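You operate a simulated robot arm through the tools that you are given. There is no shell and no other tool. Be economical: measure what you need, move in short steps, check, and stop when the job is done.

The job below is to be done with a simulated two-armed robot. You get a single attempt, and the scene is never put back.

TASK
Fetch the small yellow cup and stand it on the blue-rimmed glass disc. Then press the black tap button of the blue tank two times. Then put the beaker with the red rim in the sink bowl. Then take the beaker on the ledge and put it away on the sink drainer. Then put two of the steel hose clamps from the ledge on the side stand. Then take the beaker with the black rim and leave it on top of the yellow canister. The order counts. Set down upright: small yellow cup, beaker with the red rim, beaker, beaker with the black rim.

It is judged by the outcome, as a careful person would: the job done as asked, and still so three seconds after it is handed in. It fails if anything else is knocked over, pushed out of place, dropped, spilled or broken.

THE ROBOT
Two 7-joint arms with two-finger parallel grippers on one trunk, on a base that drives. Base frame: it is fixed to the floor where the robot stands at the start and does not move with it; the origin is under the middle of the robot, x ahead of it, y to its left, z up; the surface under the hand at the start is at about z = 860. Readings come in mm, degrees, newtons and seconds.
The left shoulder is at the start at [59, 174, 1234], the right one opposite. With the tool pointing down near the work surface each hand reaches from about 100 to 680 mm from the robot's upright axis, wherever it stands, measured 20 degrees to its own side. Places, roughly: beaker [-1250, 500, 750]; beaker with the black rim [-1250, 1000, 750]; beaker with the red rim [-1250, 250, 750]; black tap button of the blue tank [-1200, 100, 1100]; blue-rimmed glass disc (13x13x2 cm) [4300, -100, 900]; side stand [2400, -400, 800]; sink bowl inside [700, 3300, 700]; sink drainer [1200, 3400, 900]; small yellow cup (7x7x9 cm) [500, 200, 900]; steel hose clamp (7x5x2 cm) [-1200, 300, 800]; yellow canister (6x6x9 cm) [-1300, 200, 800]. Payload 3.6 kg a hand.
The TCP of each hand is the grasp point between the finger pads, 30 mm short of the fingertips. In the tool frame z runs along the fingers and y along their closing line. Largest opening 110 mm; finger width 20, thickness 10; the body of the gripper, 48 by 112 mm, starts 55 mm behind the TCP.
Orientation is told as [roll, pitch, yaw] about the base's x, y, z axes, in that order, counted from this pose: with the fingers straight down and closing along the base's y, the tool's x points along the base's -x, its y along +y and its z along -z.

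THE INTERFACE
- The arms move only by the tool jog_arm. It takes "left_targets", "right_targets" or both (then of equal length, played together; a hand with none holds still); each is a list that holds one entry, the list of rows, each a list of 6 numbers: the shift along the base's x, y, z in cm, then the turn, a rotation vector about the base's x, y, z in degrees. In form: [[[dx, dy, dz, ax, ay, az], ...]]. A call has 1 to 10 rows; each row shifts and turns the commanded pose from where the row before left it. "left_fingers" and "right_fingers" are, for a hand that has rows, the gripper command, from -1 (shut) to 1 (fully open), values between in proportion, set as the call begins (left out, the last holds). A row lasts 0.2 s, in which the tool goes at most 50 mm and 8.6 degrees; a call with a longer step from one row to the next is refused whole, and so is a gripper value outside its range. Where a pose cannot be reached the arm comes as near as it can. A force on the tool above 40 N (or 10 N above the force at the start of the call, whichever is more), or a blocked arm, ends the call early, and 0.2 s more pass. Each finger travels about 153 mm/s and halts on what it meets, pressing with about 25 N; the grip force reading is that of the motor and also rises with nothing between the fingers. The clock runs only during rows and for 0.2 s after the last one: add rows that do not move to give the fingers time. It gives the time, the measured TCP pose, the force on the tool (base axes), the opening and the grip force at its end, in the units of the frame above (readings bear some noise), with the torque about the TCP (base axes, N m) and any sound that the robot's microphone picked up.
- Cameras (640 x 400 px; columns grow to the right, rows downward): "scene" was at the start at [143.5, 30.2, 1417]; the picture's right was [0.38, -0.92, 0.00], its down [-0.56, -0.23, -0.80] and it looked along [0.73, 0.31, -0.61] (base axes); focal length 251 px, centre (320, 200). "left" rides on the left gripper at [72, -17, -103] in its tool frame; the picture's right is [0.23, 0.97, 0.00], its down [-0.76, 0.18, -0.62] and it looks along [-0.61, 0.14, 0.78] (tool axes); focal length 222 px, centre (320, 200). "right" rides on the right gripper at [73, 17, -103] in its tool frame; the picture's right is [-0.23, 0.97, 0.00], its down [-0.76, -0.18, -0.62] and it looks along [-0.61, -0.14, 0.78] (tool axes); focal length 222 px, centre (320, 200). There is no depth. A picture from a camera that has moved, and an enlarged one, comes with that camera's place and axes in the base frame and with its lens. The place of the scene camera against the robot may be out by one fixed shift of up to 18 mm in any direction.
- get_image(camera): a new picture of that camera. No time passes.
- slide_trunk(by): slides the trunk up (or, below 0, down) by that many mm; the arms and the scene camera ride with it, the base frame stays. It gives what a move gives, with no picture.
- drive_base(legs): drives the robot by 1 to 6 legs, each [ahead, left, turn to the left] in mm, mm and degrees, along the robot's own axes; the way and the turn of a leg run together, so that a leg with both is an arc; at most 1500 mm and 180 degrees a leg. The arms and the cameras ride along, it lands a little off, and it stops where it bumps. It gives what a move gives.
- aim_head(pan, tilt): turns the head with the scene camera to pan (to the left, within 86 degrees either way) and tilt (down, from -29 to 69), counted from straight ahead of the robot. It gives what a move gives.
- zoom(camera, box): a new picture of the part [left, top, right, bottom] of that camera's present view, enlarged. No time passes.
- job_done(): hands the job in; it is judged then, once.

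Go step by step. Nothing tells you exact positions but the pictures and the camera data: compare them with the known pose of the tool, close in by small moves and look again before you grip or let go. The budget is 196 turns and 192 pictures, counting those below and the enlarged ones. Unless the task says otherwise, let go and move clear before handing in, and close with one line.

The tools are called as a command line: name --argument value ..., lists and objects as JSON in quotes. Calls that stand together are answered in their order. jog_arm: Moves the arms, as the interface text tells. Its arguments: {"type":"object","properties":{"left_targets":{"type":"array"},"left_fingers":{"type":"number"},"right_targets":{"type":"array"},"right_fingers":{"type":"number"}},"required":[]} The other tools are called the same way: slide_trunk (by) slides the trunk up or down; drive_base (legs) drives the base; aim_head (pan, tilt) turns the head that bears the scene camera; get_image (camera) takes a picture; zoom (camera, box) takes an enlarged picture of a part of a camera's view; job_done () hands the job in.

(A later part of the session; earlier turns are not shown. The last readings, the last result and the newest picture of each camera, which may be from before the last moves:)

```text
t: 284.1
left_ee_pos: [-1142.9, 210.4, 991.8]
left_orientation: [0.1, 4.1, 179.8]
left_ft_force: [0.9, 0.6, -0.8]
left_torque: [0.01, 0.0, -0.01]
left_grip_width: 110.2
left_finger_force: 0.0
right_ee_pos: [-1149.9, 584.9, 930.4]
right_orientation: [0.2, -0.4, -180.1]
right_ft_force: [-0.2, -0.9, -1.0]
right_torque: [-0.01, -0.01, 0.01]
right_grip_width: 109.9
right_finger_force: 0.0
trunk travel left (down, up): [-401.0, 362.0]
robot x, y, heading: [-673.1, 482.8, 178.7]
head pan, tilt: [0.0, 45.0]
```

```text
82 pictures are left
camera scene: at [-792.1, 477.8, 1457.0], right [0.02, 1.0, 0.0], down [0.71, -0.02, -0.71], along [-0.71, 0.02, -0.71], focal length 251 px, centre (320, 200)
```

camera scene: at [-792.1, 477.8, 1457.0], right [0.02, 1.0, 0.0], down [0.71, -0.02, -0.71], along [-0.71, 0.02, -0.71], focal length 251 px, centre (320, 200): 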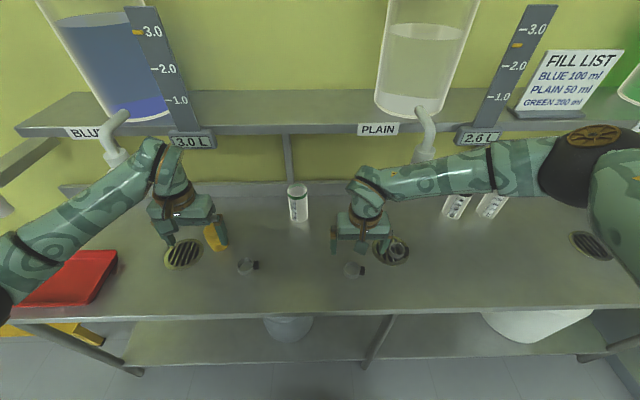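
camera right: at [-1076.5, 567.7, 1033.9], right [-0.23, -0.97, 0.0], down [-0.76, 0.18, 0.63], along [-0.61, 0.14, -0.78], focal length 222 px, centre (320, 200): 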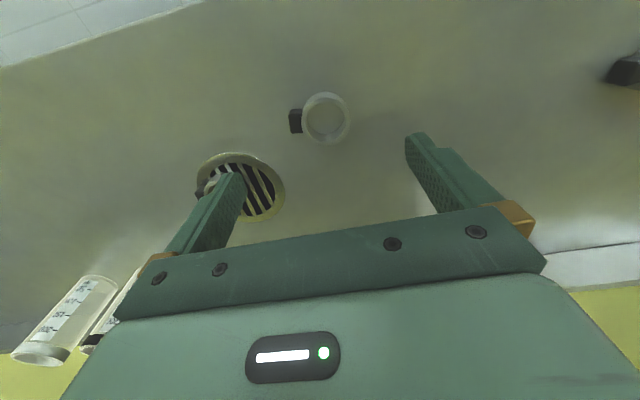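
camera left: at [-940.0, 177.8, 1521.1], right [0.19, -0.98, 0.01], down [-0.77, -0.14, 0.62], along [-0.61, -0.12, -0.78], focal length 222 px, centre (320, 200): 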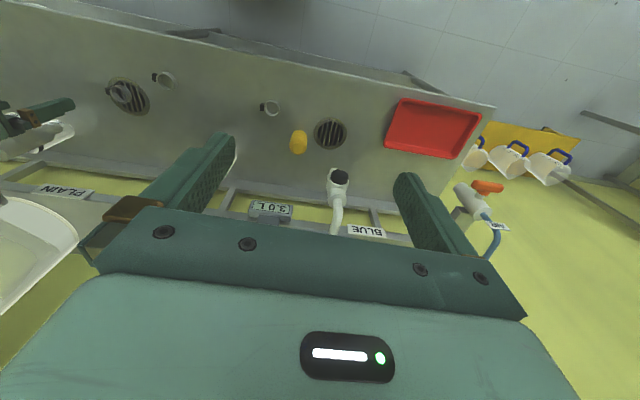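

jog_arm --right_targets '[[[0.4, 0, 0, 0, 0, 0], [0, 0, 0, 0, 0, 0]]]'

slide_trunk --by -80

get_image --camera "right"

get_image --camera "left"

```text
t: 284.6
left_ee_pos: [-1141.6, 210.4, 991.2]
left_orientation: [0.1, 4.1, 179.8]
left_ft_force: [0.3, -0.7, 0.0]
left_torque: [-0.03, -0.04, 0.01]
left_grip_width: 110.2
left_finger_force: 0.0
right_ee_pos: [-1146.3, 583.4, 930.6]
right_orientation: [0.2, -0.4, -180.0]
right_ft_force: [0.8, 0.5, -0.6]
right_torque: [-0.02, -0.04, 0.03]
right_grip_width: 109.8
right_finger_force: 0.1
trunk travel left (down, up): [-401.0, 362.0]
robot x, y, heading: [-667.5, 483.5, 178.4]
head pan, tilt: [0.0, 45.0]
```

```text
t: 285.8
left_ee_pos: [-1144.6, 208.2, 899.1]
left_orientation: [-0.1, 6.2, 179.5]
left_ft_force: [-0.8, -0.1, 0.6]
left_torque: [0.01, 0.02, 0.02]
left_grip_width: 109.8
left_finger_force: 0.1
right_ee_pos: [-1144.5, 584.2, 851.0]
right_orientation: [0.2, -0.4, -180.0]
right_ft_force: [0.6, 0.1, -0.3]
right_torque: [0.04, 0.01, -0.01]
right_grip_width: 110.2
right_finger_force: 0.0
trunk travel left (down, up): [-321.0, 442.0]
robot x, y, heading: [-672.0, 480.8, 178.9]
head pan, tilt: [0.0, 45.0]
```

```text
81 pictures are left
camera right: at [-1072.3, 567.7, 954.0], right [-0.23, -0.97, 0.0], down [-0.76, 0.18, 0.63], along [-0.61, 0.14, -0.78], focal length 222 px, centre (320, 200)
```

right: 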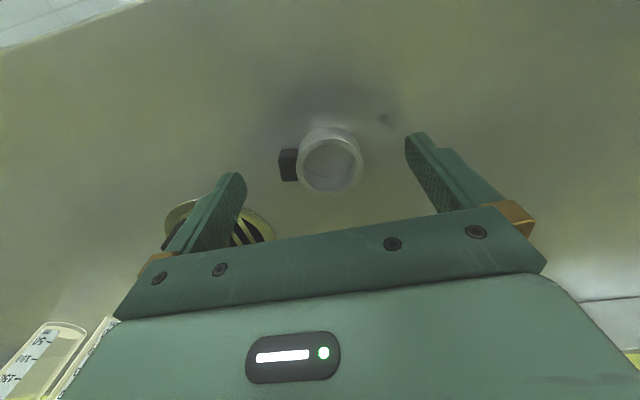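

```text
80 pictures are left
camera left: at [-1082.9, 225.5, 1010.7], right [0.22, -0.98, 0.02], down [-0.83, -0.17, 0.54], along [-0.52, -0.14, -0.84], focal length 222 px, centre (320, 200)
```

left: 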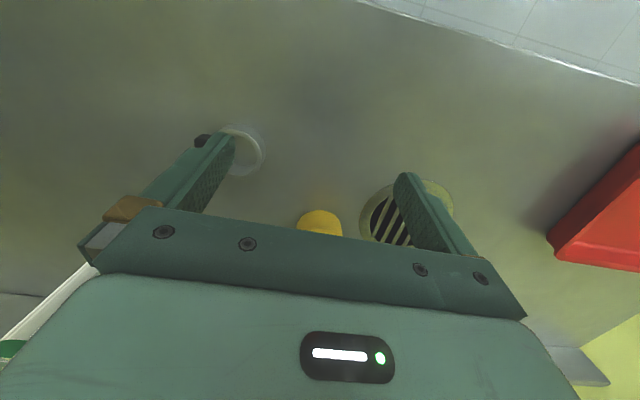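

Well centred. Lower the last bit and close on clamp 2.

slide_trunk --by -14

jog_arm --right_targets '[[[0, 0, 0, 0, 0, 0], [0, 0, 0, 0, 0, 0], [0, 0, 0, 0, 0, 0], [0, 0, 0, 0, 0, 0]]]' --right_fingers -1

get_image --camera "right"

```text
t: 286.4
left_ee_pos: [-1145.1, 208.4, 885.8]
left_orientation: [-0.2, 6.3, 179.3]
left_ft_force: [0.1, 0.0, -0.3]
left_torque: [0.02, -0.03, 0.0]
left_grip_width: 109.9
left_finger_force: 0.1
right_ee_pos: [-1144.2, 584.3, 836.3]
right_orientation: [0.2, -0.4, -179.9]
right_ft_force: [0.1, 0.7, -0.7]
right_torque: [0.0, 0.03, -0.02]
right_grip_width: 109.8
right_finger_force: 0.0
trunk travel left (down, up): [-307.0, 456.0]
robot x, y, heading: [-670.4, 481.2, 178.6]
head pan, tilt: [0.0, 45.0]
```

```text
t: 287.4
left_ee_pos: [-1145.7, 209.1, 885.3]
left_orientation: [-0.3, 6.3, 179.3]
left_ft_force: [0.4, -1.3, -0.1]
left_torque: [-0.02, 0.01, 0.0]
left_grip_width: 109.7
left_finger_force: 0.0
right_ee_pos: [-1144.9, 583.8, 836.6]
right_orientation: [0.1, -0.5, -180.0]
right_ft_force: [0.7, 0.5, -0.2]
right_torque: [0.02, -0.03, 0.01]
right_grip_width: 61.4
right_finger_force: 25.1
trunk travel left (down, up): [-307.0, 456.0]
robot x, y, heading: [-667.9, 478.9, 178.6]
head pan, tilt: [0.0, 45.0]
```

```text
79 pictures are left
camera right: at [-1072.7, 567.7, 939.5], right [-0.23, -0.97, 0.0], down [-0.76, 0.18, 0.63], along [-0.61, 0.14, -0.78], focal length 222 px, centre (320, 200)
```

right: 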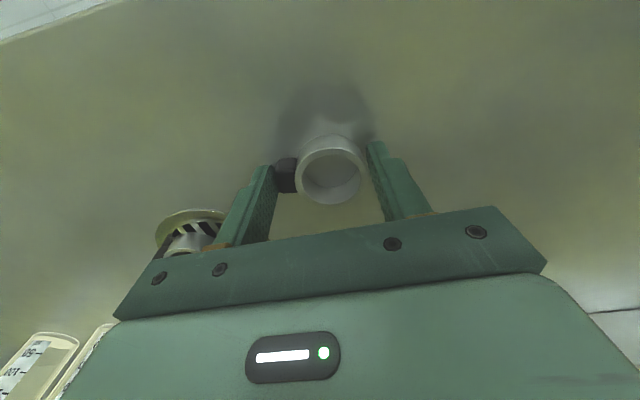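

Clamp 2 is gripped (61 mm). Raise, then bring the left hand over clamp 1 at about (-1163, 281).

slide_trunk --by 100

jog_arm --left_targets '[[[-0.4, 1.5, 0, 0, 2, 0], [-0.4, 1.5, 0, 0, 2, 0], [-0.4, 1.5, 0, 0, 2, 0], [-0.4, 1.5, 0, 0, 0, 0], [-0.3, 1, 0, 0, 0, 0], [0, 0, 0, 0, 0, 0]]]'

get_image --camera "left"

get_image --camera "right"

get_image --camera "scene"

```text
t: 288.8
left_ee_pos: [-1145.8, 208.3, 985.0]
left_orientation: [-0.2, 6.3, 179.3]
left_ft_force: [-0.3, -0.6, 0.0]
left_torque: [-0.01, -0.01, 0.0]
left_grip_width: 110.1
left_finger_force: 0.1
right_ee_pos: [-1145.7, 584.6, 936.1]
right_orientation: [0.2, -0.3, -180.0]
right_ft_force: [-0.9, 1.5, -0.8]
right_torque: [-0.02, 0.0, -0.03]
right_grip_width: 61.2
right_finger_force: 25.1
trunk travel left (down, up): [-407.0, 356.0]
robot x, y, heading: [-668.3, 475.4, 178.6]
head pan, tilt: [0.0, 45.0]
```

```text
t: 290.2
left_ee_pos: [-1198.1, 240.3, 997.7]
left_orientation: [-0.2, 0.5, 179.1]
left_ft_force: [0.3, -0.2, 0.1]
left_torque: [0.04, -0.02, 0.0]
left_grip_width: 109.8
left_finger_force: 0.1
left hand out of reach, approached as far as the arm can: row 2, 3, 4, 5
right_ee_pos: [-1145.4, 583.4, 935.3]
right_orientation: [0.2, -0.4, -180.0]
right_ft_force: [-0.6, 0.3, -0.5]
right_torque: [-0.02, -0.01, 0.0]
right_grip_width: 61.0
right_finger_force: 25.2
trunk travel left (down, up): [-407.0, 356.0]
robot x, y, heading: [-669.2, 474.8, 178.6]
head pan, tilt: [0.0, 45.0]
```

```text
78 pictures are left
camera left: at [-1125.8, 255.7, 1101.5], right [0.21, -0.98, 0.0], down [-0.77, -0.17, 0.62], along [-0.6, -0.13, -0.79], focal length 222 px, centre (320, 200)
```

left: 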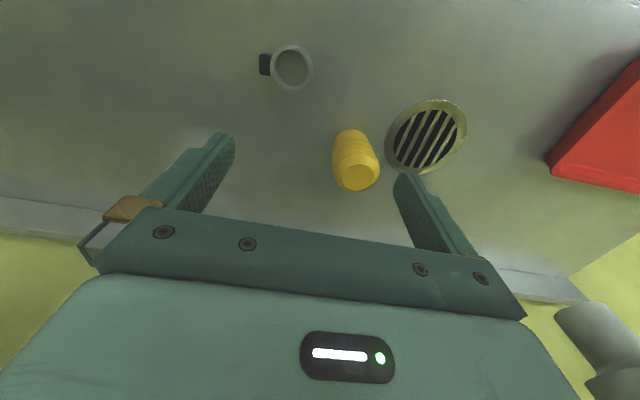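

```text
77 pictures are left
camera right: at [-1072.7, 567.7, 1039.5], right [-0.23, -0.97, 0.0], down [-0.76, 0.18, 0.63], along [-0.61, 0.14, -0.78], focal length 222 px, centre (320, 200)
```

right: 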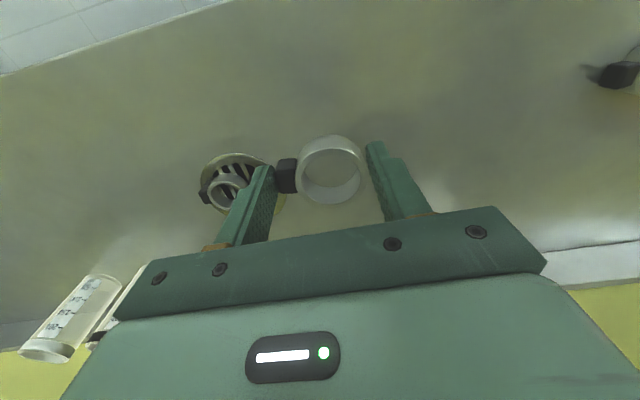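

```text
76 pictures are left
camera scene: at [-790.8, 477.7, 1462.9], right [0.02, 1.0, 0.0], down [0.71, -0.02, -0.71], along [-0.71, 0.02, -0.71], focal length 251 px, centre (320, 200)
```

scene: 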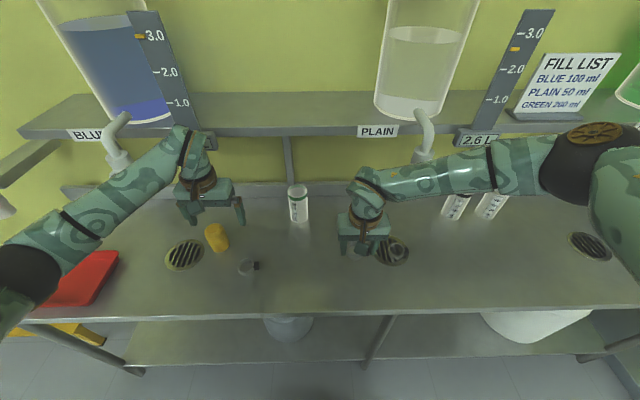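

The left arm's reach is limited inward, so I'll line it up by moving the base instead: raise the right hand with its clamp, then shift the base back 35 and right 41 mm.

jog_arm --right_targets '[[[1, 0, 4, 0, 0, 0], [1, -1, 4, 0, 0, 0], [1, -1, 4, 0, 0, 0], [1, -1, 4, 0, 0, 0], [0, 0, 4, 0, 0, 0], [0, 0, 1.5, 0, 0, 0], [0, 0, 0, 0, 0, 0]]]'

drive_base --legs '[[-35, -41, 0]]'

get_image --camera "left"

```text
t: 291.8
left_ee_pos: [-1198.4, 240.6, 997.1]
left_orientation: [-0.3, 0.5, 179.1]
left_ft_force: [0.2, 0.9, -0.5]
left_torque: [-0.01, 0.01, 0.03]
left_grip_width: 109.7
left_finger_force: 0.0
right_ee_pos: [-1103.8, 554.1, 1153.1]
right_orientation: [0.2, -0.4, -180.0]
right_ft_force: [-0.4, -0.1, -0.6]
right_torque: [0.03, 0.01, 0.0]
right_grip_width: 61.0
right_finger_force: 24.8
trunk travel left (down, up): [-407.0, 356.0]
robot x, y, heading: [-668.7, 477.2, 178.9]
head pan, tilt: [0.0, 45.0]
```

```text
t: 292.7
left_ee_pos: [-1161.9, 281.6, 998.1]
left_orientation: [-0.2, 0.5, 179.1]
left_ft_force: [0.3, -0.7, 0.1]
left_torque: [-0.06, 0.03, -0.03]
left_grip_width: 110.2
left_finger_force: 0.1
right_ee_pos: [-1068.2, 595.1, 1153.7]
right_orientation: [0.2, -0.4, 179.9]
right_ft_force: [0.6, 0.5, 0.3]
right_torque: [-0.05, 0.0, 0.0]
right_grip_width: 60.9
right_finger_force: 24.8
trunk travel left (down, up): [-407.0, 356.0]
robot x, y, heading: [-635.5, 520.7, 178.7]
head pan, tilt: [0.0, 45.0]
```

```text
75 pictures are left
camera left: at [-1089.0, 297.7, 1102.4], right [0.21, -0.98, 0.0], down [-0.77, -0.17, 0.62], along [-0.6, -0.13, -0.79], focal length 222 px, centre (320, 200)
```

left: 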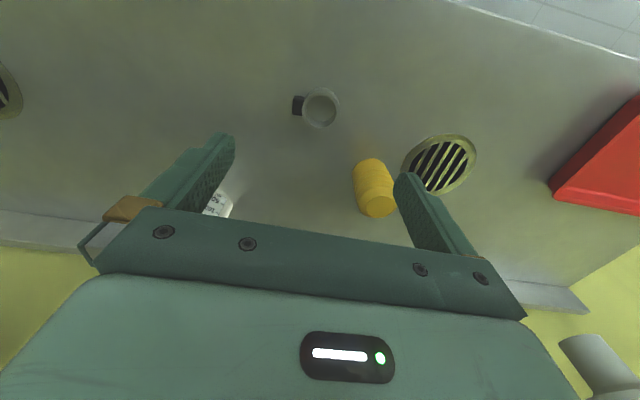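

drive_base --legs '[[0, -6, 0]]'

slide_trunk --by -140

get_image --camera "left"

get_image --camera "scene"

```text
t: 293.4
left_ee_pos: [-1163.7, 285.7, 996.6]
left_orientation: [-0.3, 0.6, 179.0]
left_ft_force: [0.2, 0.3, 0.3]
left_torque: [0.01, 0.03, 0.02]
left_grip_width: 110.1
left_finger_force: 0.0
right_ee_pos: [-1070.5, 598.1, 1152.0]
right_orientation: [0.0, -0.3, -180.0]
right_ft_force: [-0.3, 0.6, -1.3]
right_torque: [-0.06, -0.01, -0.02]
right_grip_width: 60.7
right_finger_force: 24.4
trunk travel left (down, up): [-407.0, 356.0]
robot x, y, heading: [-630.7, 524.9, 178.7]
head pan, tilt: [0.0, 45.0]
```

```text
t: 294.9
left_ee_pos: [-1168.1, 285.0, 831.5]
left_orientation: [-0.8, 5.2, 179.3]
left_ft_force: [6.3, 2.3, 10.0]
left_torque: [-0.55, -0.16, 0.41]
left_grip_width: 109.5
left_finger_force: 0.1
right_ee_pos: [-1069.9, 598.9, 1016.9]
right_orientation: [0.2, -0.2, -180.0]
right_ft_force: [-0.1, 0.0, -0.9]
right_torque: [-0.01, -0.01, 0.01]
right_grip_width: 60.6
right_finger_force: 25.3
trunk travel left (down, up): [-273.0, 490.0]
robot x, y, heading: [-631.0, 525.3, 178.6]
head pan, tilt: [0.0, 45.0]
stopped: the force on the tool passed its limit at 54 N (the readings are from after the stop); the commanded pose is now the measured one
```

```text
74 pictures are left
camera left: at [-1103.8, 300.6, 941.7], right [0.21, -0.98, 0.01], down [-0.82, -0.17, 0.55], along [-0.54, -0.12, -0.84], focal length 222 px, centre (320, 200)
```

left: 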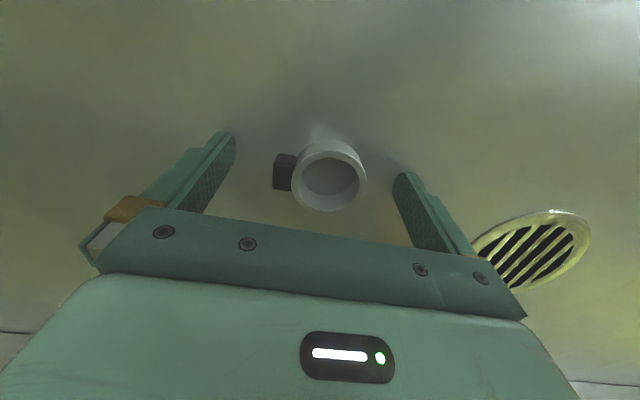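

```text
73 pictures are left
camera scene: at [-802.3, 525.3, 1327.5], right [0.02, 1.0, 0.0], down [0.71, -0.02, -0.71], along [-0.71, 0.02, -0.71], focal length 251 px, centre (320, 200)
```

scene: 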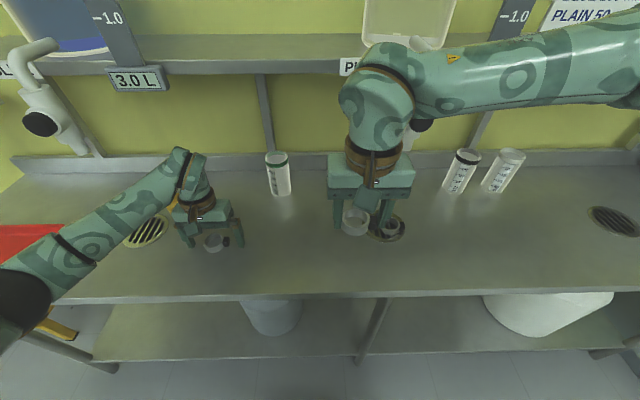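

The fingertips touched the ledge lightly; the clamp sits centred between them. Ease up 4 mm and close.

slide_trunk --by 4

jog_arm --left_targets '[[[0, 0, 0, 0, 0, 0], [0, 0, 0, 0, 0, 0], [0, 0, 0, 0, 0, 0], [0, 0, 0, 0, 0, 0]]]' --left_fingers -1

get_image --camera "left"

```text
t: 295.4
left_ee_pos: [-1167.5, 285.1, 834.8]
left_orientation: [-0.6, 5.2, 179.0]
left_ft_force: [-0.6, 0.3, -0.3]
left_torque: [-0.01, -0.02, 0.0]
left_grip_width: 110.1
left_finger_force: 0.0
right_ee_pos: [-1071.6, 600.3, 1021.9]
right_orientation: [0.2, 0.0, -180.0]
right_ft_force: [0.1, 0.0, -0.9]
right_torque: [0.02, 0.01, 0.01]
right_grip_width: 60.8
right_finger_force: 24.9
trunk travel left (down, up): [-277.0, 486.0]
robot x, y, heading: [-633.8, 526.8, 178.6]
head pan, tilt: [0.0, 45.0]
```

```text
t: 296.4
left_ee_pos: [-1168.6, 284.7, 833.0]
left_orientation: [-0.6, 5.1, 179.2]
left_ft_force: [0.3, 0.8, -0.2]
left_torque: [0.0, -0.02, 0.0]
left_grip_width: 59.1
left_finger_force: 25.2
right_ee_pos: [-1069.5, 598.8, 1022.3]
right_orientation: [0.2, -0.1, -180.0]
right_ft_force: [0.6, 0.6, -1.0]
right_torque: [0.02, 0.0, 0.03]
right_grip_width: 60.8
right_finger_force: 25.1
trunk travel left (down, up): [-277.0, 486.0]
robot x, y, heading: [-637.0, 527.5, 178.6]
head pan, tilt: [0.0, 45.0]
```

```text
72 pictures are left
camera left: at [-1104.6, 300.2, 944.5], right [0.21, -0.98, 0.01], down [-0.82, -0.17, 0.55], along [-0.54, -0.12, -0.84], focal length 222 px, centre (320, 200)
```

left: 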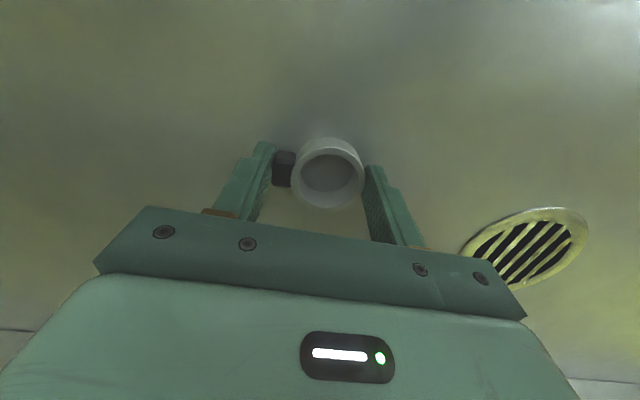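

Both clamps are held. Lift and drive round to the side stand (front bench of the centre row).

slide_trunk --by 220

drive_base --legs '[[-400, 0, 0], [0, -400, 0], [0, 0, -178.6], [1500, 0, 0]]'

aim_head --pan -50 --tilt 25

get_image --camera "scene"

get_image --camera "left"

```text
t: 298.8
left_ee_pos: [-1168.7, 285.4, 1054.3]
left_orientation: [-0.7, 5.2, 179.1]
left_ft_force: [-0.5, -0.1, -0.4]
left_torque: [0.02, -0.01, 0.01]
left_grip_width: 59.4
left_finger_force: 25.2
right_ee_pos: [-1071.5, 599.7, 1241.1]
right_orientation: [0.2, -0.1, -180.0]
right_ft_force: [0.5, -0.1, -0.1]
right_torque: [-0.02, -0.01, 0.01]
right_grip_width: 60.6
right_finger_force: 24.9
trunk travel left (down, up): [-497.0, 266.0]
robot x, y, heading: [-634.7, 525.3, 178.6]
head pan, tilt: [0.0, 45.0]
```

```text
t: 317.7
left_ee_pos: [1795.7, 1111.8, 1054.8]
left_orientation: [-0.5, 5.3, -0.8]
left_ft_force: [-0.3, -0.6, -0.3]
left_torque: [0.02, 0.03, 0.03]
left_grip_width: 59.0
left_finger_force: 24.9
right_ee_pos: [1698.2, 797.1, 1241.8]
right_orientation: [0.1, -0.2, 0.1]
right_ft_force: [-0.2, 0.1, -0.4]
right_torque: [0.03, -0.01, 0.03]
right_grip_width: 59.9
right_finger_force: 24.7
trunk travel left (down, up): [-497.0, 266.0]
robot x, y, heading: [1262.9, 870.1, -1.2]
head pan, tilt: [0.0, 45.0]
```

```text
t: 318.9
left_ee_pos: [1795.9, 1110.4, 1054.6]
left_orientation: [-0.7, 5.3, -0.8]
left_ft_force: [0.3, -0.5, -0.2]
left_torque: [0.02, -0.03, 0.0]
left_grip_width: 58.9
left_finger_force: 25.0
right_ee_pos: [1698.2, 796.5, 1241.8]
right_orientation: [0.2, 0.0, 0.1]
right_ft_force: [-0.3, 0.3, 0.0]
right_torque: [0.01, -0.01, -0.02]
right_grip_width: 60.0
right_finger_force: 24.9
trunk travel left (down, up): [-497.0, 266.0]
robot x, y, heading: [1259.9, 871.3, -1.2]
head pan, tilt: [-50.0, 25.0]
```

```text
71 pictures are left
camera scene: at [1346.7, 795.1, 1584.8], right [-0.78, -0.63, 0.0], down [-0.27, 0.33, -0.91], along [0.57, -0.71, -0.42], focal length 251 px, centre (320, 200)
```

scene: 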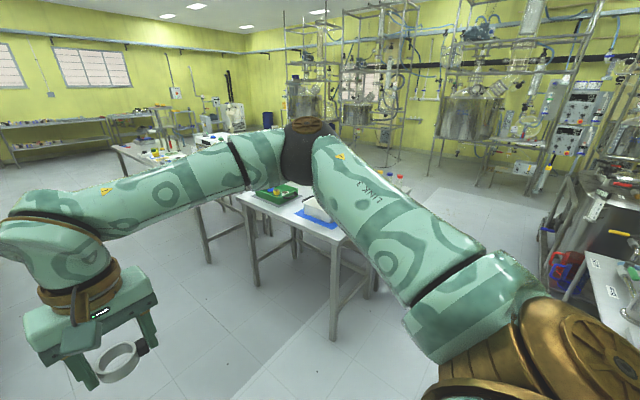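

```text
70 pictures are left
camera left: at [1733.0, 1096.6, 1164.5], right [-0.21, 0.98, 0.01], down [0.82, 0.17, 0.55], along [0.54, 0.13, -0.84], focal length 222 px, centre (320, 200)
```

left: 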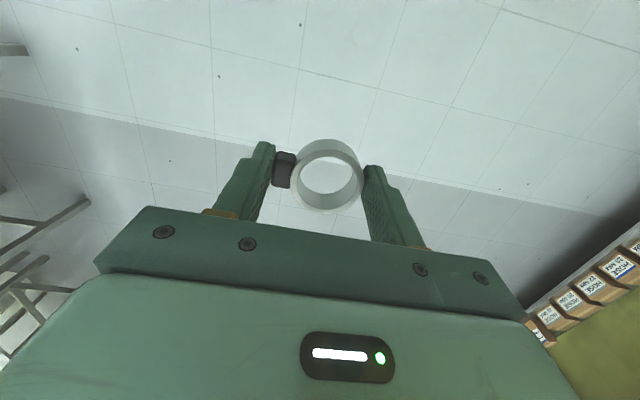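

The stand's near-left corner is about (1930, -100). I'll drive into the gap in front of it.

drive_base --legs '[[150, 0, 1.2], [0, -1080, 0]]'

aim_head --pan -10 --tilt 40

get_image --camera "scene"

```text
t: 325.3
left_ee_pos: [1938.0, 59.8, 1054.1]
left_orientation: [-0.6, 5.3, 0.9]
left_ft_force: [-0.3, -0.5, -1.3]
left_torque: [0.01, 0.01, -0.04]
left_grip_width: 59.3
left_finger_force: 24.9
right_ee_pos: [1851.8, -257.3, 1241.8]
right_orientation: [0.2, -0.1, 1.8]
right_ft_force: [0.0, -0.3, -1.5]
right_torque: [-0.03, 0.0, -0.02]
right_grip_width: 59.7
right_finger_force: 25.0
trunk travel left (down, up): [-497.0, 266.0]
robot x, y, heading: [1411.3, -194.6, 0.3]
head pan, tilt: [-50.0, 25.0]
```

```text
t: 326.4
left_ee_pos: [1938.4, 59.6, 1054.0]
left_orientation: [-0.6, 5.2, 0.9]
left_ft_force: [-0.1, -0.1, -1.0]
left_torque: [-0.02, 0.03, 0.02]
left_grip_width: 59.2
left_finger_force: 25.1
right_ee_pos: [1850.2, -258.1, 1241.4]
right_orientation: [0.2, -0.1, 1.8]
right_ft_force: [0.7, -0.2, -0.1]
right_torque: [0.02, 0.0, -0.03]
right_grip_width: 59.5
right_finger_force: 25.1
trunk travel left (down, up): [-497.0, 266.0]
robot x, y, heading: [1416.1, -197.8, 0.4]
head pan, tilt: [-10.0, 40.0]
```

```text
69 pictures are left
camera scene: at [1523.5, -213.9, 1561.6], right [-0.17, -0.99, 0.0], down [-0.63, 0.11, -0.77], along [0.76, -0.13, -0.64], focal length 251 px, centre (320, 200)
```

scene: 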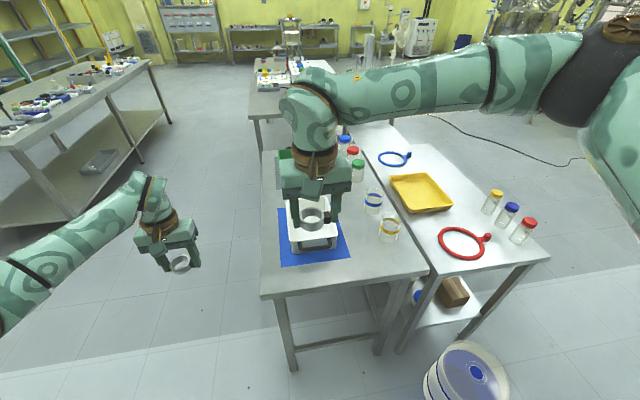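

The side stand is the bench with the white bin on a blue mat (top x 1942–2880, y -106…-650). Its front strip ahead of the mat is free: the right clamp goes to about (1993, -358).

jog_arm --right_targets '[[[1.45, -1, 0, 0, 0, 0], [1.45, -1, 0, 0, 0, 0], [1.45, -1, -2, 0, 0, 0], [1.45, -1, -2, 0, 0, 0], [1.45, -1, -2, 0, 0, 0], [1.45, -1, -2, 0, 0, 0], [1.45, -1, -2, 0, 0, 0], [1.45, -1, -3, 0, 0, 0], [1.45, -1, -3, 0, 0, 0], [1.3, -1, -2, 0, 0, 0]]]'

get_image --camera "right"

get_image --camera "scene"

```text
t: 328.6
left_ee_pos: [1939.8, 59.1, 1054.5]
left_orientation: [-0.7, 5.2, 0.9]
left_ft_force: [-0.6, -0.3, 0.2]
left_torque: [0.0, -0.01, -0.03]
left_grip_width: 59.2
left_finger_force: 24.5
right_ee_pos: [1996.3, -355.9, 1061.3]
right_orientation: [0.2, -0.2, 2.0]
right_ft_force: [-0.3, 0.5, -0.2]
right_torque: [-0.02, 0.03, -0.02]
right_grip_width: 59.3
right_finger_force: 24.4
trunk travel left (down, up): [-497.0, 266.0]
robot x, y, heading: [1414.3, -197.2, 0.6]
head pan, tilt: [-10.0, 40.0]
```

```text
68 pictures are left
camera right: at [1922.3, -342.1, 1165.2], right [0.2, 0.98, 0.0], down [0.77, -0.15, 0.62], along [0.61, -0.12, -0.78], focal length 222 px, centre (320, 200)
```

right: 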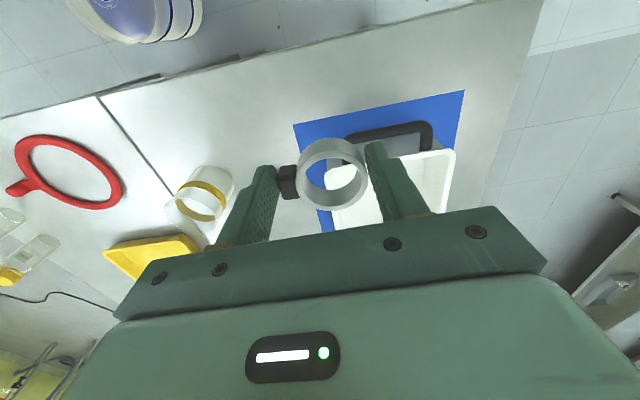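

```text
67 pictures are left
camera scene: at [1524.0, -213.8, 1561.5], right [-0.16, -0.99, 0.0], down [-0.63, 0.11, -0.77], along [0.76, -0.13, -0.64], focal length 251 px, centre (320, 200)
```

scene: 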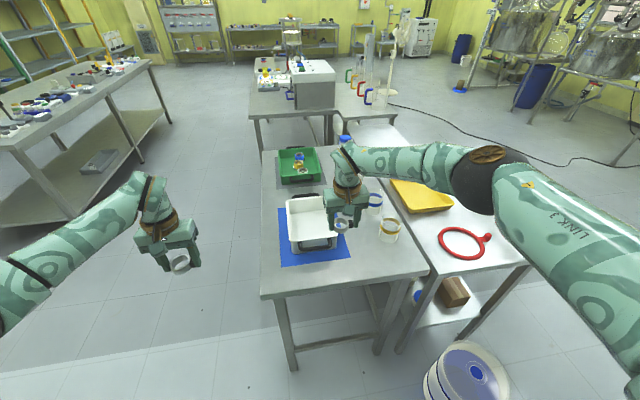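

jog_arm --right_targets '[[[0, -3, 0, 0, 0, 0], [0, -3, 0, 0, 0, 0], [-0.4, -2.5, 0, 0, 0, 0], [0, 0, 0, 0, 0, 0]]]'

slide_trunk --by -125

get_image --camera "right"

get_image --camera "scene"

```text
t: 329.6
left_ee_pos: [1939.0, 61.4, 1054.4]
left_orientation: [-0.8, 5.2, 0.9]
left_ft_force: [0.1, 0.0, 0.4]
left_torque: [-0.03, -0.02, 0.01]
left_grip_width: 59.1
left_finger_force: 25.2
right_ee_pos: [1990.3, -401.5, 1061.2]
right_orientation: [0.1, -0.1, 1.8]
right_ft_force: [-0.4, 0.2, 0.7]
right_torque: [-0.02, -0.02, 0.01]
right_grip_width: 59.3
right_finger_force: 25.0
right hand out of reach, approached as far as the arm can: row 1, 2
trunk travel left (down, up): [-497.0, 266.0]
robot x, y, heading: [1410.7, -195.3, 0.5]
head pan, tilt: [-10.0, 40.0]
```

```text
t: 331.1
left_ee_pos: [1937.9, 60.5, 929.6]
left_orientation: [-0.6, 5.2, 0.9]
left_ft_force: [-0.4, -0.5, 0.0]
left_torque: [0.02, -0.02, 0.0]
left_grip_width: 59.1
left_finger_force: 25.1
right_ee_pos: [1989.1, -402.1, 937.7]
right_orientation: [0.2, -0.1, 1.7]
right_ft_force: [-0.3, 1.3, -0.3]
right_torque: [0.03, 0.03, 0.0]
right_grip_width: 59.3
right_finger_force: 24.7
trunk travel left (down, up): [-372.0, 391.0]
robot x, y, heading: [1411.5, -198.5, 0.5]
head pan, tilt: [-10.0, 40.0]
```

```text
66 pictures are left
camera right: at [1915.1, -387.4, 1041.4], right [0.2, 0.98, 0.0], down [0.77, -0.16, 0.62], along [0.61, -0.12, -0.78], focal length 222 px, centre (320, 200)
```

right: 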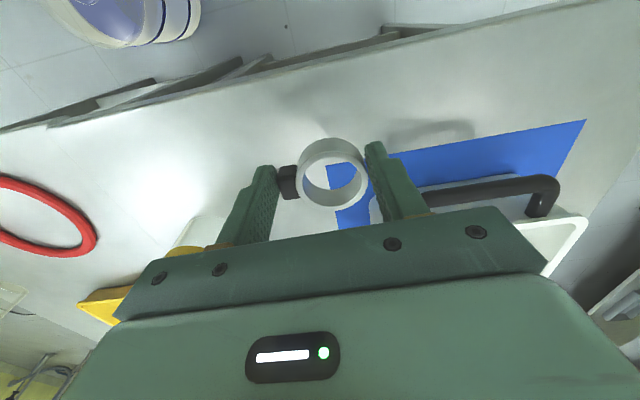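

```text
65 pictures are left
camera scene: at [1551.8, -213.6, 1435.7], right [-0.16, -0.99, 0.0], down [-0.63, 0.11, -0.77], along [0.76, -0.13, -0.64], focal length 251 px, centre (320, 200)
```

scene: 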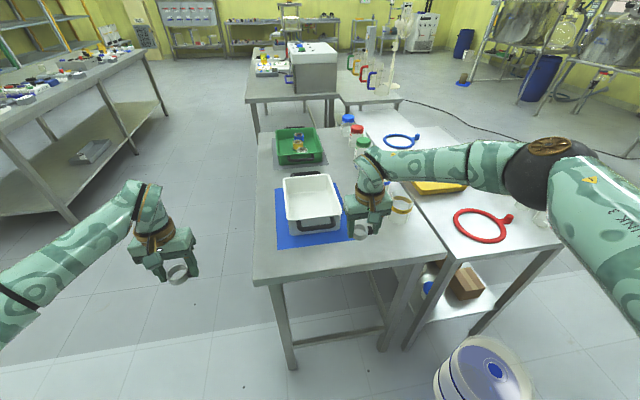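

Table top triangulates to z≈845. Lower to just above, then feel for contact.

slide_trunk --by -48

slide_trunk --by -4

slide_trunk --by -4

get_image --camera "right"

```text
t: 332.0
left_ee_pos: [1937.7, 59.1, 881.4]
left_orientation: [-0.6, 5.0, 1.0]
left_ft_force: [-0.4, -0.5, 0.4]
left_torque: [0.0, -0.02, 0.0]
left_grip_width: 59.1
left_finger_force: 25.3
right_ee_pos: [1988.9, -401.9, 890.0]
right_orientation: [0.2, -0.2, 1.9]
right_ft_force: [0.8, 0.1, -1.5]
right_torque: [0.01, 0.0, -0.03]
right_grip_width: 59.3
right_finger_force: 25.0
trunk travel left (down, up): [-324.0, 439.0]
robot x, y, heading: [1412.4, -193.2, 0.2]
head pan, tilt: [-10.0, 40.0]
```

```text
t: 332.6
left_ee_pos: [1937.9, 59.5, 877.8]
left_orientation: [-0.6, 5.1, 0.9]
left_ft_force: [-0.2, 0.1, 0.8]
left_torque: [-0.04, 0.02, -0.04]
left_grip_width: 59.0
left_finger_force: 25.0
right_ee_pos: [1989.3, -400.9, 885.8]
right_orientation: [0.1, -0.1, 1.8]
right_ft_force: [0.0, 0.6, 0.2]
right_torque: [0.0, 0.0, 0.0]
right_grip_width: 59.4
right_finger_force: 25.0
trunk travel left (down, up): [-320.0, 443.0]
robot x, y, heading: [1412.2, -203.4, 0.6]
head pan, tilt: [-10.0, 40.0]
```

```text
t: 333.1
left_ee_pos: [1938.0, 59.8, 874.9]
left_orientation: [-0.7, 5.1, 0.9]
left_ft_force: [0.4, 0.0, -1.0]
left_torque: [-0.01, 0.05, -0.01]
left_grip_width: 59.1
left_finger_force: 25.1
right_ee_pos: [1988.5, -402.8, 881.1]
right_orientation: [0.2, -0.1, 1.9]
right_ft_force: [-0.8, -0.1, 0.6]
right_torque: [0.0, -0.02, 0.03]
right_grip_width: 59.3
right_finger_force: 25.0
trunk travel left (down, up): [-316.0, 447.0]
robot x, y, heading: [1412.2, -197.4, 0.3]
head pan, tilt: [-10.0, 40.0]
```

```text
64 pictures are left
camera right: at [1915.1, -387.3, 984.9], right [0.2, 0.98, 0.0], down [0.77, -0.16, 0.62], along [0.61, -0.12, -0.78], focal length 222 px, centre (320, 200)
```

right: 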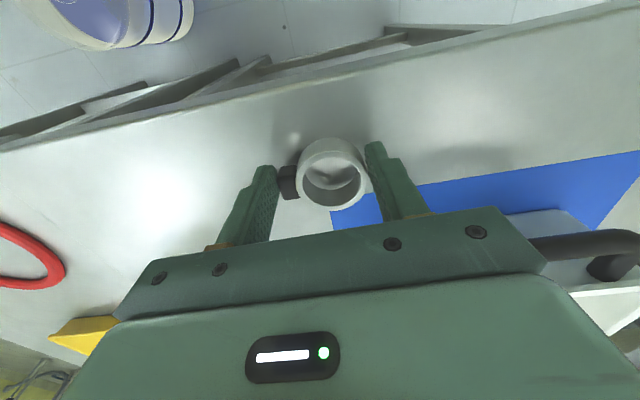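

slide_trunk --by -5

slide_trunk --by -5

slide_trunk --by -5

get_image --camera "right"

```text
t: 333.6
left_ee_pos: [1938.7, 59.6, 868.0]
left_orientation: [-0.7, 5.3, 1.0]
left_ft_force: [0.0, -0.1, -1.3]
left_torque: [0.01, 0.0, -0.01]
left_grip_width: 59.3
left_finger_force: 25.3
right_ee_pos: [1989.6, -401.2, 876.6]
right_orientation: [0.2, -0.1, 1.7]
right_ft_force: [0.7, 0.6, 1.0]
right_torque: [-0.02, -0.04, 0.01]
right_grip_width: 59.4
right_finger_force: 24.9
trunk travel left (down, up): [-311.0, 452.0]
robot x, y, heading: [1414.8, -196.7, 0.7]
head pan, tilt: [-10.0, 40.0]
```

```text
t: 334.2
left_ee_pos: [1937.8, 59.5, 864.2]
left_orientation: [-0.7, 5.1, 0.9]
left_ft_force: [-0.1, 0.1, 0.6]
left_torque: [-0.02, -0.02, -0.03]
left_grip_width: 59.0
left_finger_force: 25.4
right_ee_pos: [1988.5, -401.6, 872.5]
right_orientation: [0.2, -0.1, 1.9]
right_ft_force: [0.6, -0.3, 12.2]
right_torque: [0.0, -0.04, -0.09]
right_grip_width: 59.1
right_finger_force: 25.2
trunk travel left (down, up): [-306.0, 457.0]
robot x, y, heading: [1411.4, -193.3, 0.5]
head pan, tilt: [-10.0, 40.0]
```

```text
t: 334.7
left_ee_pos: [1937.8, 60.6, 859.6]
left_orientation: [-0.7, 5.0, 0.9]
left_ft_force: [-0.1, 0.5, -0.9]
left_torque: [0.0, 0.01, -0.01]
left_grip_width: 59.0
left_finger_force: 24.9
right_ee_pos: [1988.0, -402.6, 869.9]
right_orientation: [0.2, -0.5, 1.8]
right_ft_force: [1.8, -4.9, 36.0]
right_torque: [-1.11, 0.29, -0.01]
right_grip_width: 59.3
right_finger_force: 24.3
trunk travel left (down, up): [-301.0, 462.0]
robot x, y, heading: [1409.2, -199.2, 0.5]
head pan, tilt: [-10.0, 40.0]
```

```text
63 pictures are left
camera right: at [1914.0, -387.3, 973.2], right [0.2, 0.98, 0.0], down [0.76, -0.16, 0.63], along [0.62, -0.12, -0.78], focal length 222 px, centre (320, 200)
```

right: 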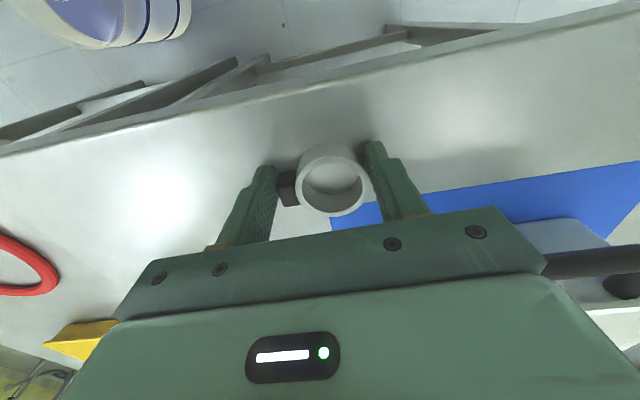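

Contact at about z 873. Ease up 4 mm, release, and rise.

slide_trunk --by 4

jog_arm --right_targets '[[[0, 0, 0, 0, 0, 0], [0, 0, 0, 0, 0, 0], [0, 0, 0, 0, 0, 0]]]' --right_fingers 0.55

slide_trunk --by 150

get_image --camera "right"

get_image --camera "scene"

```text
t: 335.2
left_ee_pos: [1937.8, 60.9, 863.9]
left_orientation: [-0.6, 5.1, 1.0]
left_ft_force: [0.0, 0.1, 0.1]
left_torque: [-0.01, 0.0, 0.04]
left_grip_width: 59.1
left_finger_force: 25.1
right_ee_pos: [1988.8, -402.1, 870.6]
right_orientation: [0.2, 0.0, 1.9]
right_ft_force: [5.0, -3.4, 16.0]
right_torque: [-0.38, -0.32, 0.15]
right_grip_width: 58.9
right_finger_force: 24.6
trunk travel left (down, up): [-305.0, 458.0]
robot x, y, heading: [1411.5, -196.2, 0.4]
head pan, tilt: [-10.0, 40.0]
```

```text
t: 336.1
left_ee_pos: [1937.7, 59.5, 862.7]
left_orientation: [-0.7, 5.1, 0.9]
left_ft_force: [-0.5, -1.1, -0.1]
left_torque: [-0.01, -0.02, 0.0]
left_grip_width: 59.3
left_finger_force: 24.7
right_ee_pos: [1986.3, -401.7, 869.8]
right_orientation: [0.2, -0.1, 1.8]
right_ft_force: [-3.7, 6.1, 7.6]
right_torque: [-0.21, 0.09, -0.16]
right_grip_width: 82.4
right_finger_force: 0.1
trunk travel left (down, up): [-305.0, 458.0]
robot x, y, heading: [1416.2, -198.1, 0.2]
head pan, tilt: [-10.0, 40.0]
```

```text
t: 337.8
left_ee_pos: [1939.0, 59.1, 1011.9]
left_orientation: [-0.6, 5.2, 0.9]
left_ft_force: [0.6, 0.4, -0.5]
left_torque: [0.0, -0.02, -0.02]
left_grip_width: 59.1
left_finger_force: 24.9
right_ee_pos: [1989.5, -401.8, 1020.0]
right_orientation: [0.3, 0.0, 1.8]
right_ft_force: [-0.6, -0.3, 0.7]
right_torque: [-0.01, -0.02, 0.01]
right_grip_width: 85.5
right_finger_force: 0.1
trunk travel left (down, up): [-455.0, 308.0]
robot x, y, heading: [1413.7, -196.0, 0.4]
head pan, tilt: [-10.0, 40.0]
```

```text
62 pictures are left
camera right: at [1915.5, -387.4, 1123.3], right [0.2, 0.98, 0.0], down [0.77, -0.16, 0.62], along [0.61, -0.12, -0.78], focal length 222 px, centre (320, 200)
```

right: 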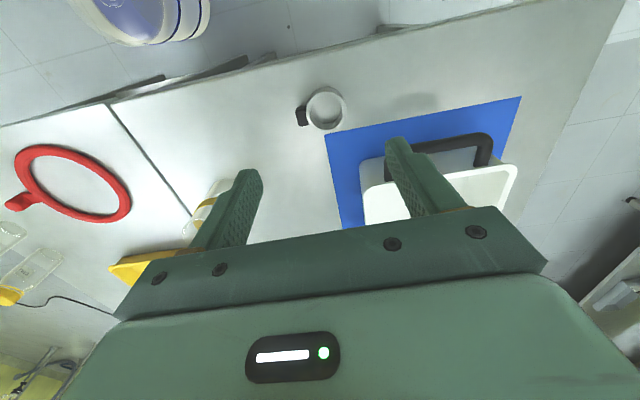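

```text
61 pictures are left
camera scene: at [1531.3, -213.8, 1519.1], right [-0.16, -0.99, 0.0], down [-0.63, 0.11, -0.77], along [0.76, -0.13, -0.64], focal length 251 px, centre (320, 200)
```

scene: 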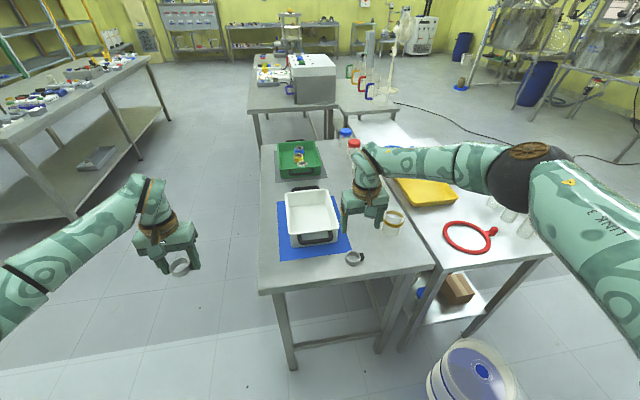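

Clamp one is on the stand. For the second I extend and shift the left arm inward, then nudge the base right (keeping clear of the bucket).

slide_trunk --by 50

jog_arm --left_targets '[[[2, 0, 0, 0, 0, 0], [2, 0, 0, 0, -2.5, 0], [2, -1, 0, 0, -2.5, 0], [1, -2, 0, 0, 0, 0], [0, -2.5, 0, 0, 0, 0], [0, -2.5, 0, 0, 0, 0], [0, -2, 0, 0, 0, 0], [0, 0, 0, 0, 0, 0]]]'

get_image --camera "scene"

```text
t: 338.7
left_ee_pos: [1939.0, 59.9, 1062.7]
left_orientation: [-0.8, 5.1, 0.9]
left_ft_force: [-0.2, 0.3, -0.9]
left_torque: [0.01, 0.03, -0.01]
left_grip_width: 59.1
left_finger_force: 25.3
right_ee_pos: [1989.6, -401.4, 1069.0]
right_orientation: [0.2, 0.1, 1.8]
right_ft_force: [0.3, -0.5, -0.1]
right_torque: [0.02, 0.0, 0.01]
right_grip_width: 85.3
right_finger_force: 0.1
trunk travel left (down, up): [-505.0, 258.0]
robot x, y, heading: [1412.8, -196.7, 0.6]
head pan, tilt: [-10.0, 40.0]
```

```text
t: 340.5
left_ee_pos: [2009.1, -40.2, 1062.4]
left_orientation: [-0.7, 0.2, 0.9]
left_ft_force: [0.6, 0.4, -0.6]
left_torque: [-0.01, -0.02, 0.05]
left_grip_width: 58.9
left_finger_force: 25.0
right_ee_pos: [1989.1, -401.7, 1069.5]
right_orientation: [0.2, -0.2, 1.8]
right_ft_force: [-1.2, -0.2, 0.8]
right_torque: [-0.04, 0.0, 0.01]
right_grip_width: 85.3
right_finger_force: 0.0
trunk travel left (down, up): [-505.0, 258.0]
robot x, y, heading: [1409.2, -196.4, 0.6]
head pan, tilt: [-10.0, 40.0]
```

```text
60 pictures are left
camera scene: at [1522.4, -213.3, 1569.6], right [-0.16, -0.99, 0.0], down [-0.63, 0.11, -0.77], along [0.76, -0.13, -0.64], focal length 251 px, centre (320, 200)
```

scene: 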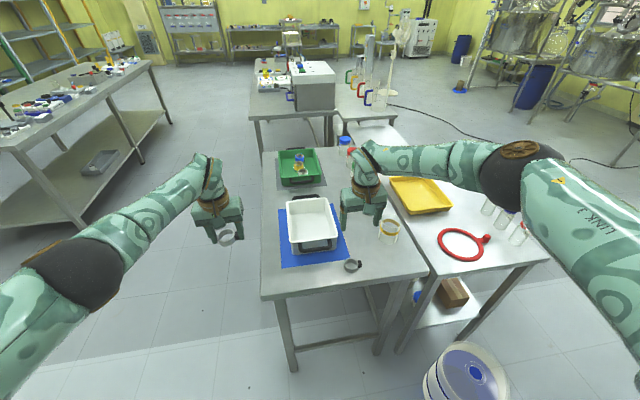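

jog_arm --left_targets '[[[0, -2.5, 0, 0, 0, 0], [0, -2.5, 0, 0, 0, 0], [0, -2.5, 0, 0, 0, 0], [0, 0, 0, 0, 0, 0]]]'

drive_base --legs '[[-22, -65, 0]]'

get_image --camera "left"

```text
t: 341.5
left_ee_pos: [2004.6, -114.7, 1061.3]
left_orientation: [-0.7, 0.4, 1.0]
left_ft_force: [-1.0, 0.0, -0.5]
left_torque: [0.01, -0.01, 0.03]
left_grip_width: 58.9
left_finger_force: 25.0
left hand out of reach, approached as far as the arm can: row 3
right_ee_pos: [1989.8, -401.0, 1070.0]
right_orientation: [0.1, -0.1, 1.9]
right_ft_force: [-0.2, -0.1, 0.7]
right_torque: [-0.02, 0.01, -0.01]
right_grip_width: 85.2
right_finger_force: 0.0
trunk travel left (down, up): [-505.0, 258.0]
robot x, y, heading: [1412.5, -193.2, 0.3]
head pan, tilt: [-10.0, 40.0]
```

```text
t: 342.5
left_ee_pos: [1982.5, -181.7, 1062.0]
left_orientation: [-0.5, 0.4, 0.8]
left_ft_force: [-0.3, -0.3, -0.1]
left_torque: [0.02, -0.01, -0.01]
left_grip_width: 59.4
left_finger_force: 25.5
right_ee_pos: [1967.2, -469.2, 1069.8]
right_orientation: [0.3, -0.1, 1.7]
right_ft_force: [-0.9, -0.4, 0.0]
right_torque: [0.05, 0.03, 0.02]
right_grip_width: 85.3
right_finger_force: 0.0
trunk travel left (down, up): [-505.0, 258.0]
robot x, y, heading: [1389.7, -265.4, 0.3]
head pan, tilt: [-10.0, 40.0]
```

```text
59 pictures are left
camera left: at [1910.8, -198.2, 1166.1], right [-0.24, 0.97, -0.01], down [0.76, 0.2, 0.62], along [0.6, 0.14, -0.79], focal length 222 px, centre (320, 200)
```

left: 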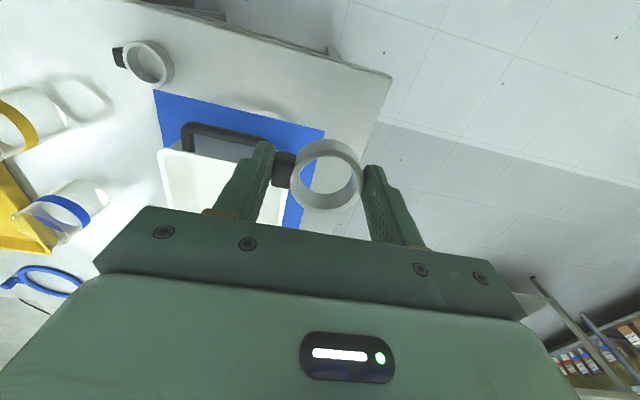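

The spot is good. Raise the right hand out of the way, then lower the left clamp with the trunk.

jog_arm --right_targets '[[[0, 0, 4, 0, 0, 0], [0, 0, 4, 0, 0, 0], [-1, 0, 4, 0, 0, 0], [-2, 0, 4, 0, 0, 0], [-2, 0, 4, 0, 0, 0], [-2, 0, 2, 0, 0, 0], [0, 0, 0, 0, 0, 0]]]'

slide_trunk --by -170

get_image --camera "left"

get_image --camera "scene"

```text
t: 344.1
left_ee_pos: [1982.7, -181.0, 1061.7]
left_orientation: [-0.7, 0.4, 0.8]
left_ft_force: [0.4, 0.3, 0.5]
left_torque: [0.03, 0.01, -0.01]
left_grip_width: 59.1
left_finger_force: 25.2
right_ee_pos: [1897.6, -469.9, 1270.9]
right_orientation: [0.2, -0.1, 1.8]
right_ft_force: [-0.3, -0.6, -0.8]
right_torque: [-0.01, 0.02, 0.0]
right_grip_width: 85.3
right_finger_force: 0.1
right hand out of reach, approached as far as the arm can: row 2
trunk travel left (down, up): [-505.0, 258.0]
robot x, y, heading: [1387.3, -261.4, 0.6]
head pan, tilt: [-10.0, 40.0]
```

```text
t: 345.7
left_ee_pos: [1984.4, -180.7, 870.7]
left_orientation: [-0.8, 4.5, 1.1]
left_ft_force: [-5.1, 0.7, 8.6]
left_torque: [0.33, 0.08, 0.15]
left_grip_width: 59.2
left_finger_force: 25.1
right_ee_pos: [1898.0, -466.8, 1113.8]
right_orientation: [0.1, 0.1, 1.8]
right_ft_force: [-0.5, 0.2, -1.0]
right_torque: [0.0, 0.0, 0.0]
right_grip_width: 85.4
right_finger_force: 0.0
trunk travel left (down, up): [-352.0, 411.0]
robot x, y, heading: [1388.7, -258.5, 0.3]
head pan, tilt: [-10.0, 40.0]
stopped: the force on the tool passed its limit at 101 N (the readings are from after the stop); the commanded pose is now the measured one
```

```text
58 pictures are left
camera left: at [1922.0, -197.5, 980.6], right [-0.25, 0.97, 0.01], down [0.8, 0.2, 0.56], along [0.54, 0.14, -0.83], focal length 222 px, centre (320, 200)
```

left: 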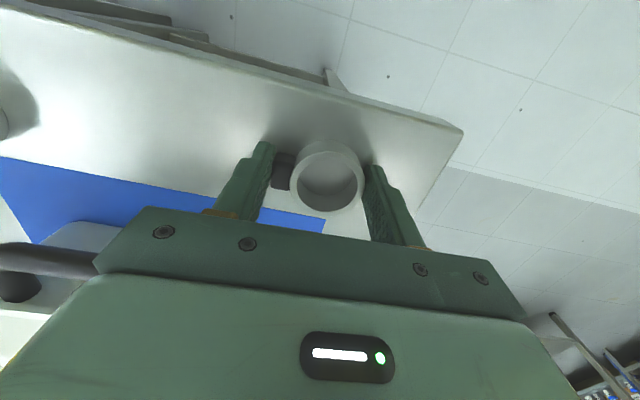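

```text
57 pictures are left
camera scene: at [1537.0, -278.7, 1414.7], right [-0.16, -0.99, 0.0], down [-0.63, 0.11, -0.77], along [0.76, -0.13, -0.64], focal length 251 px, centre (320, 200)
```

scene: 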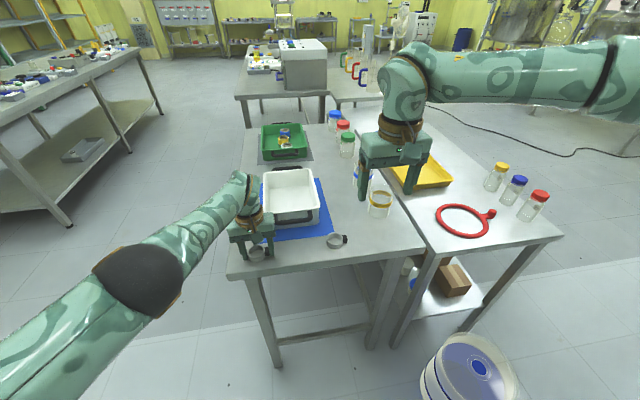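

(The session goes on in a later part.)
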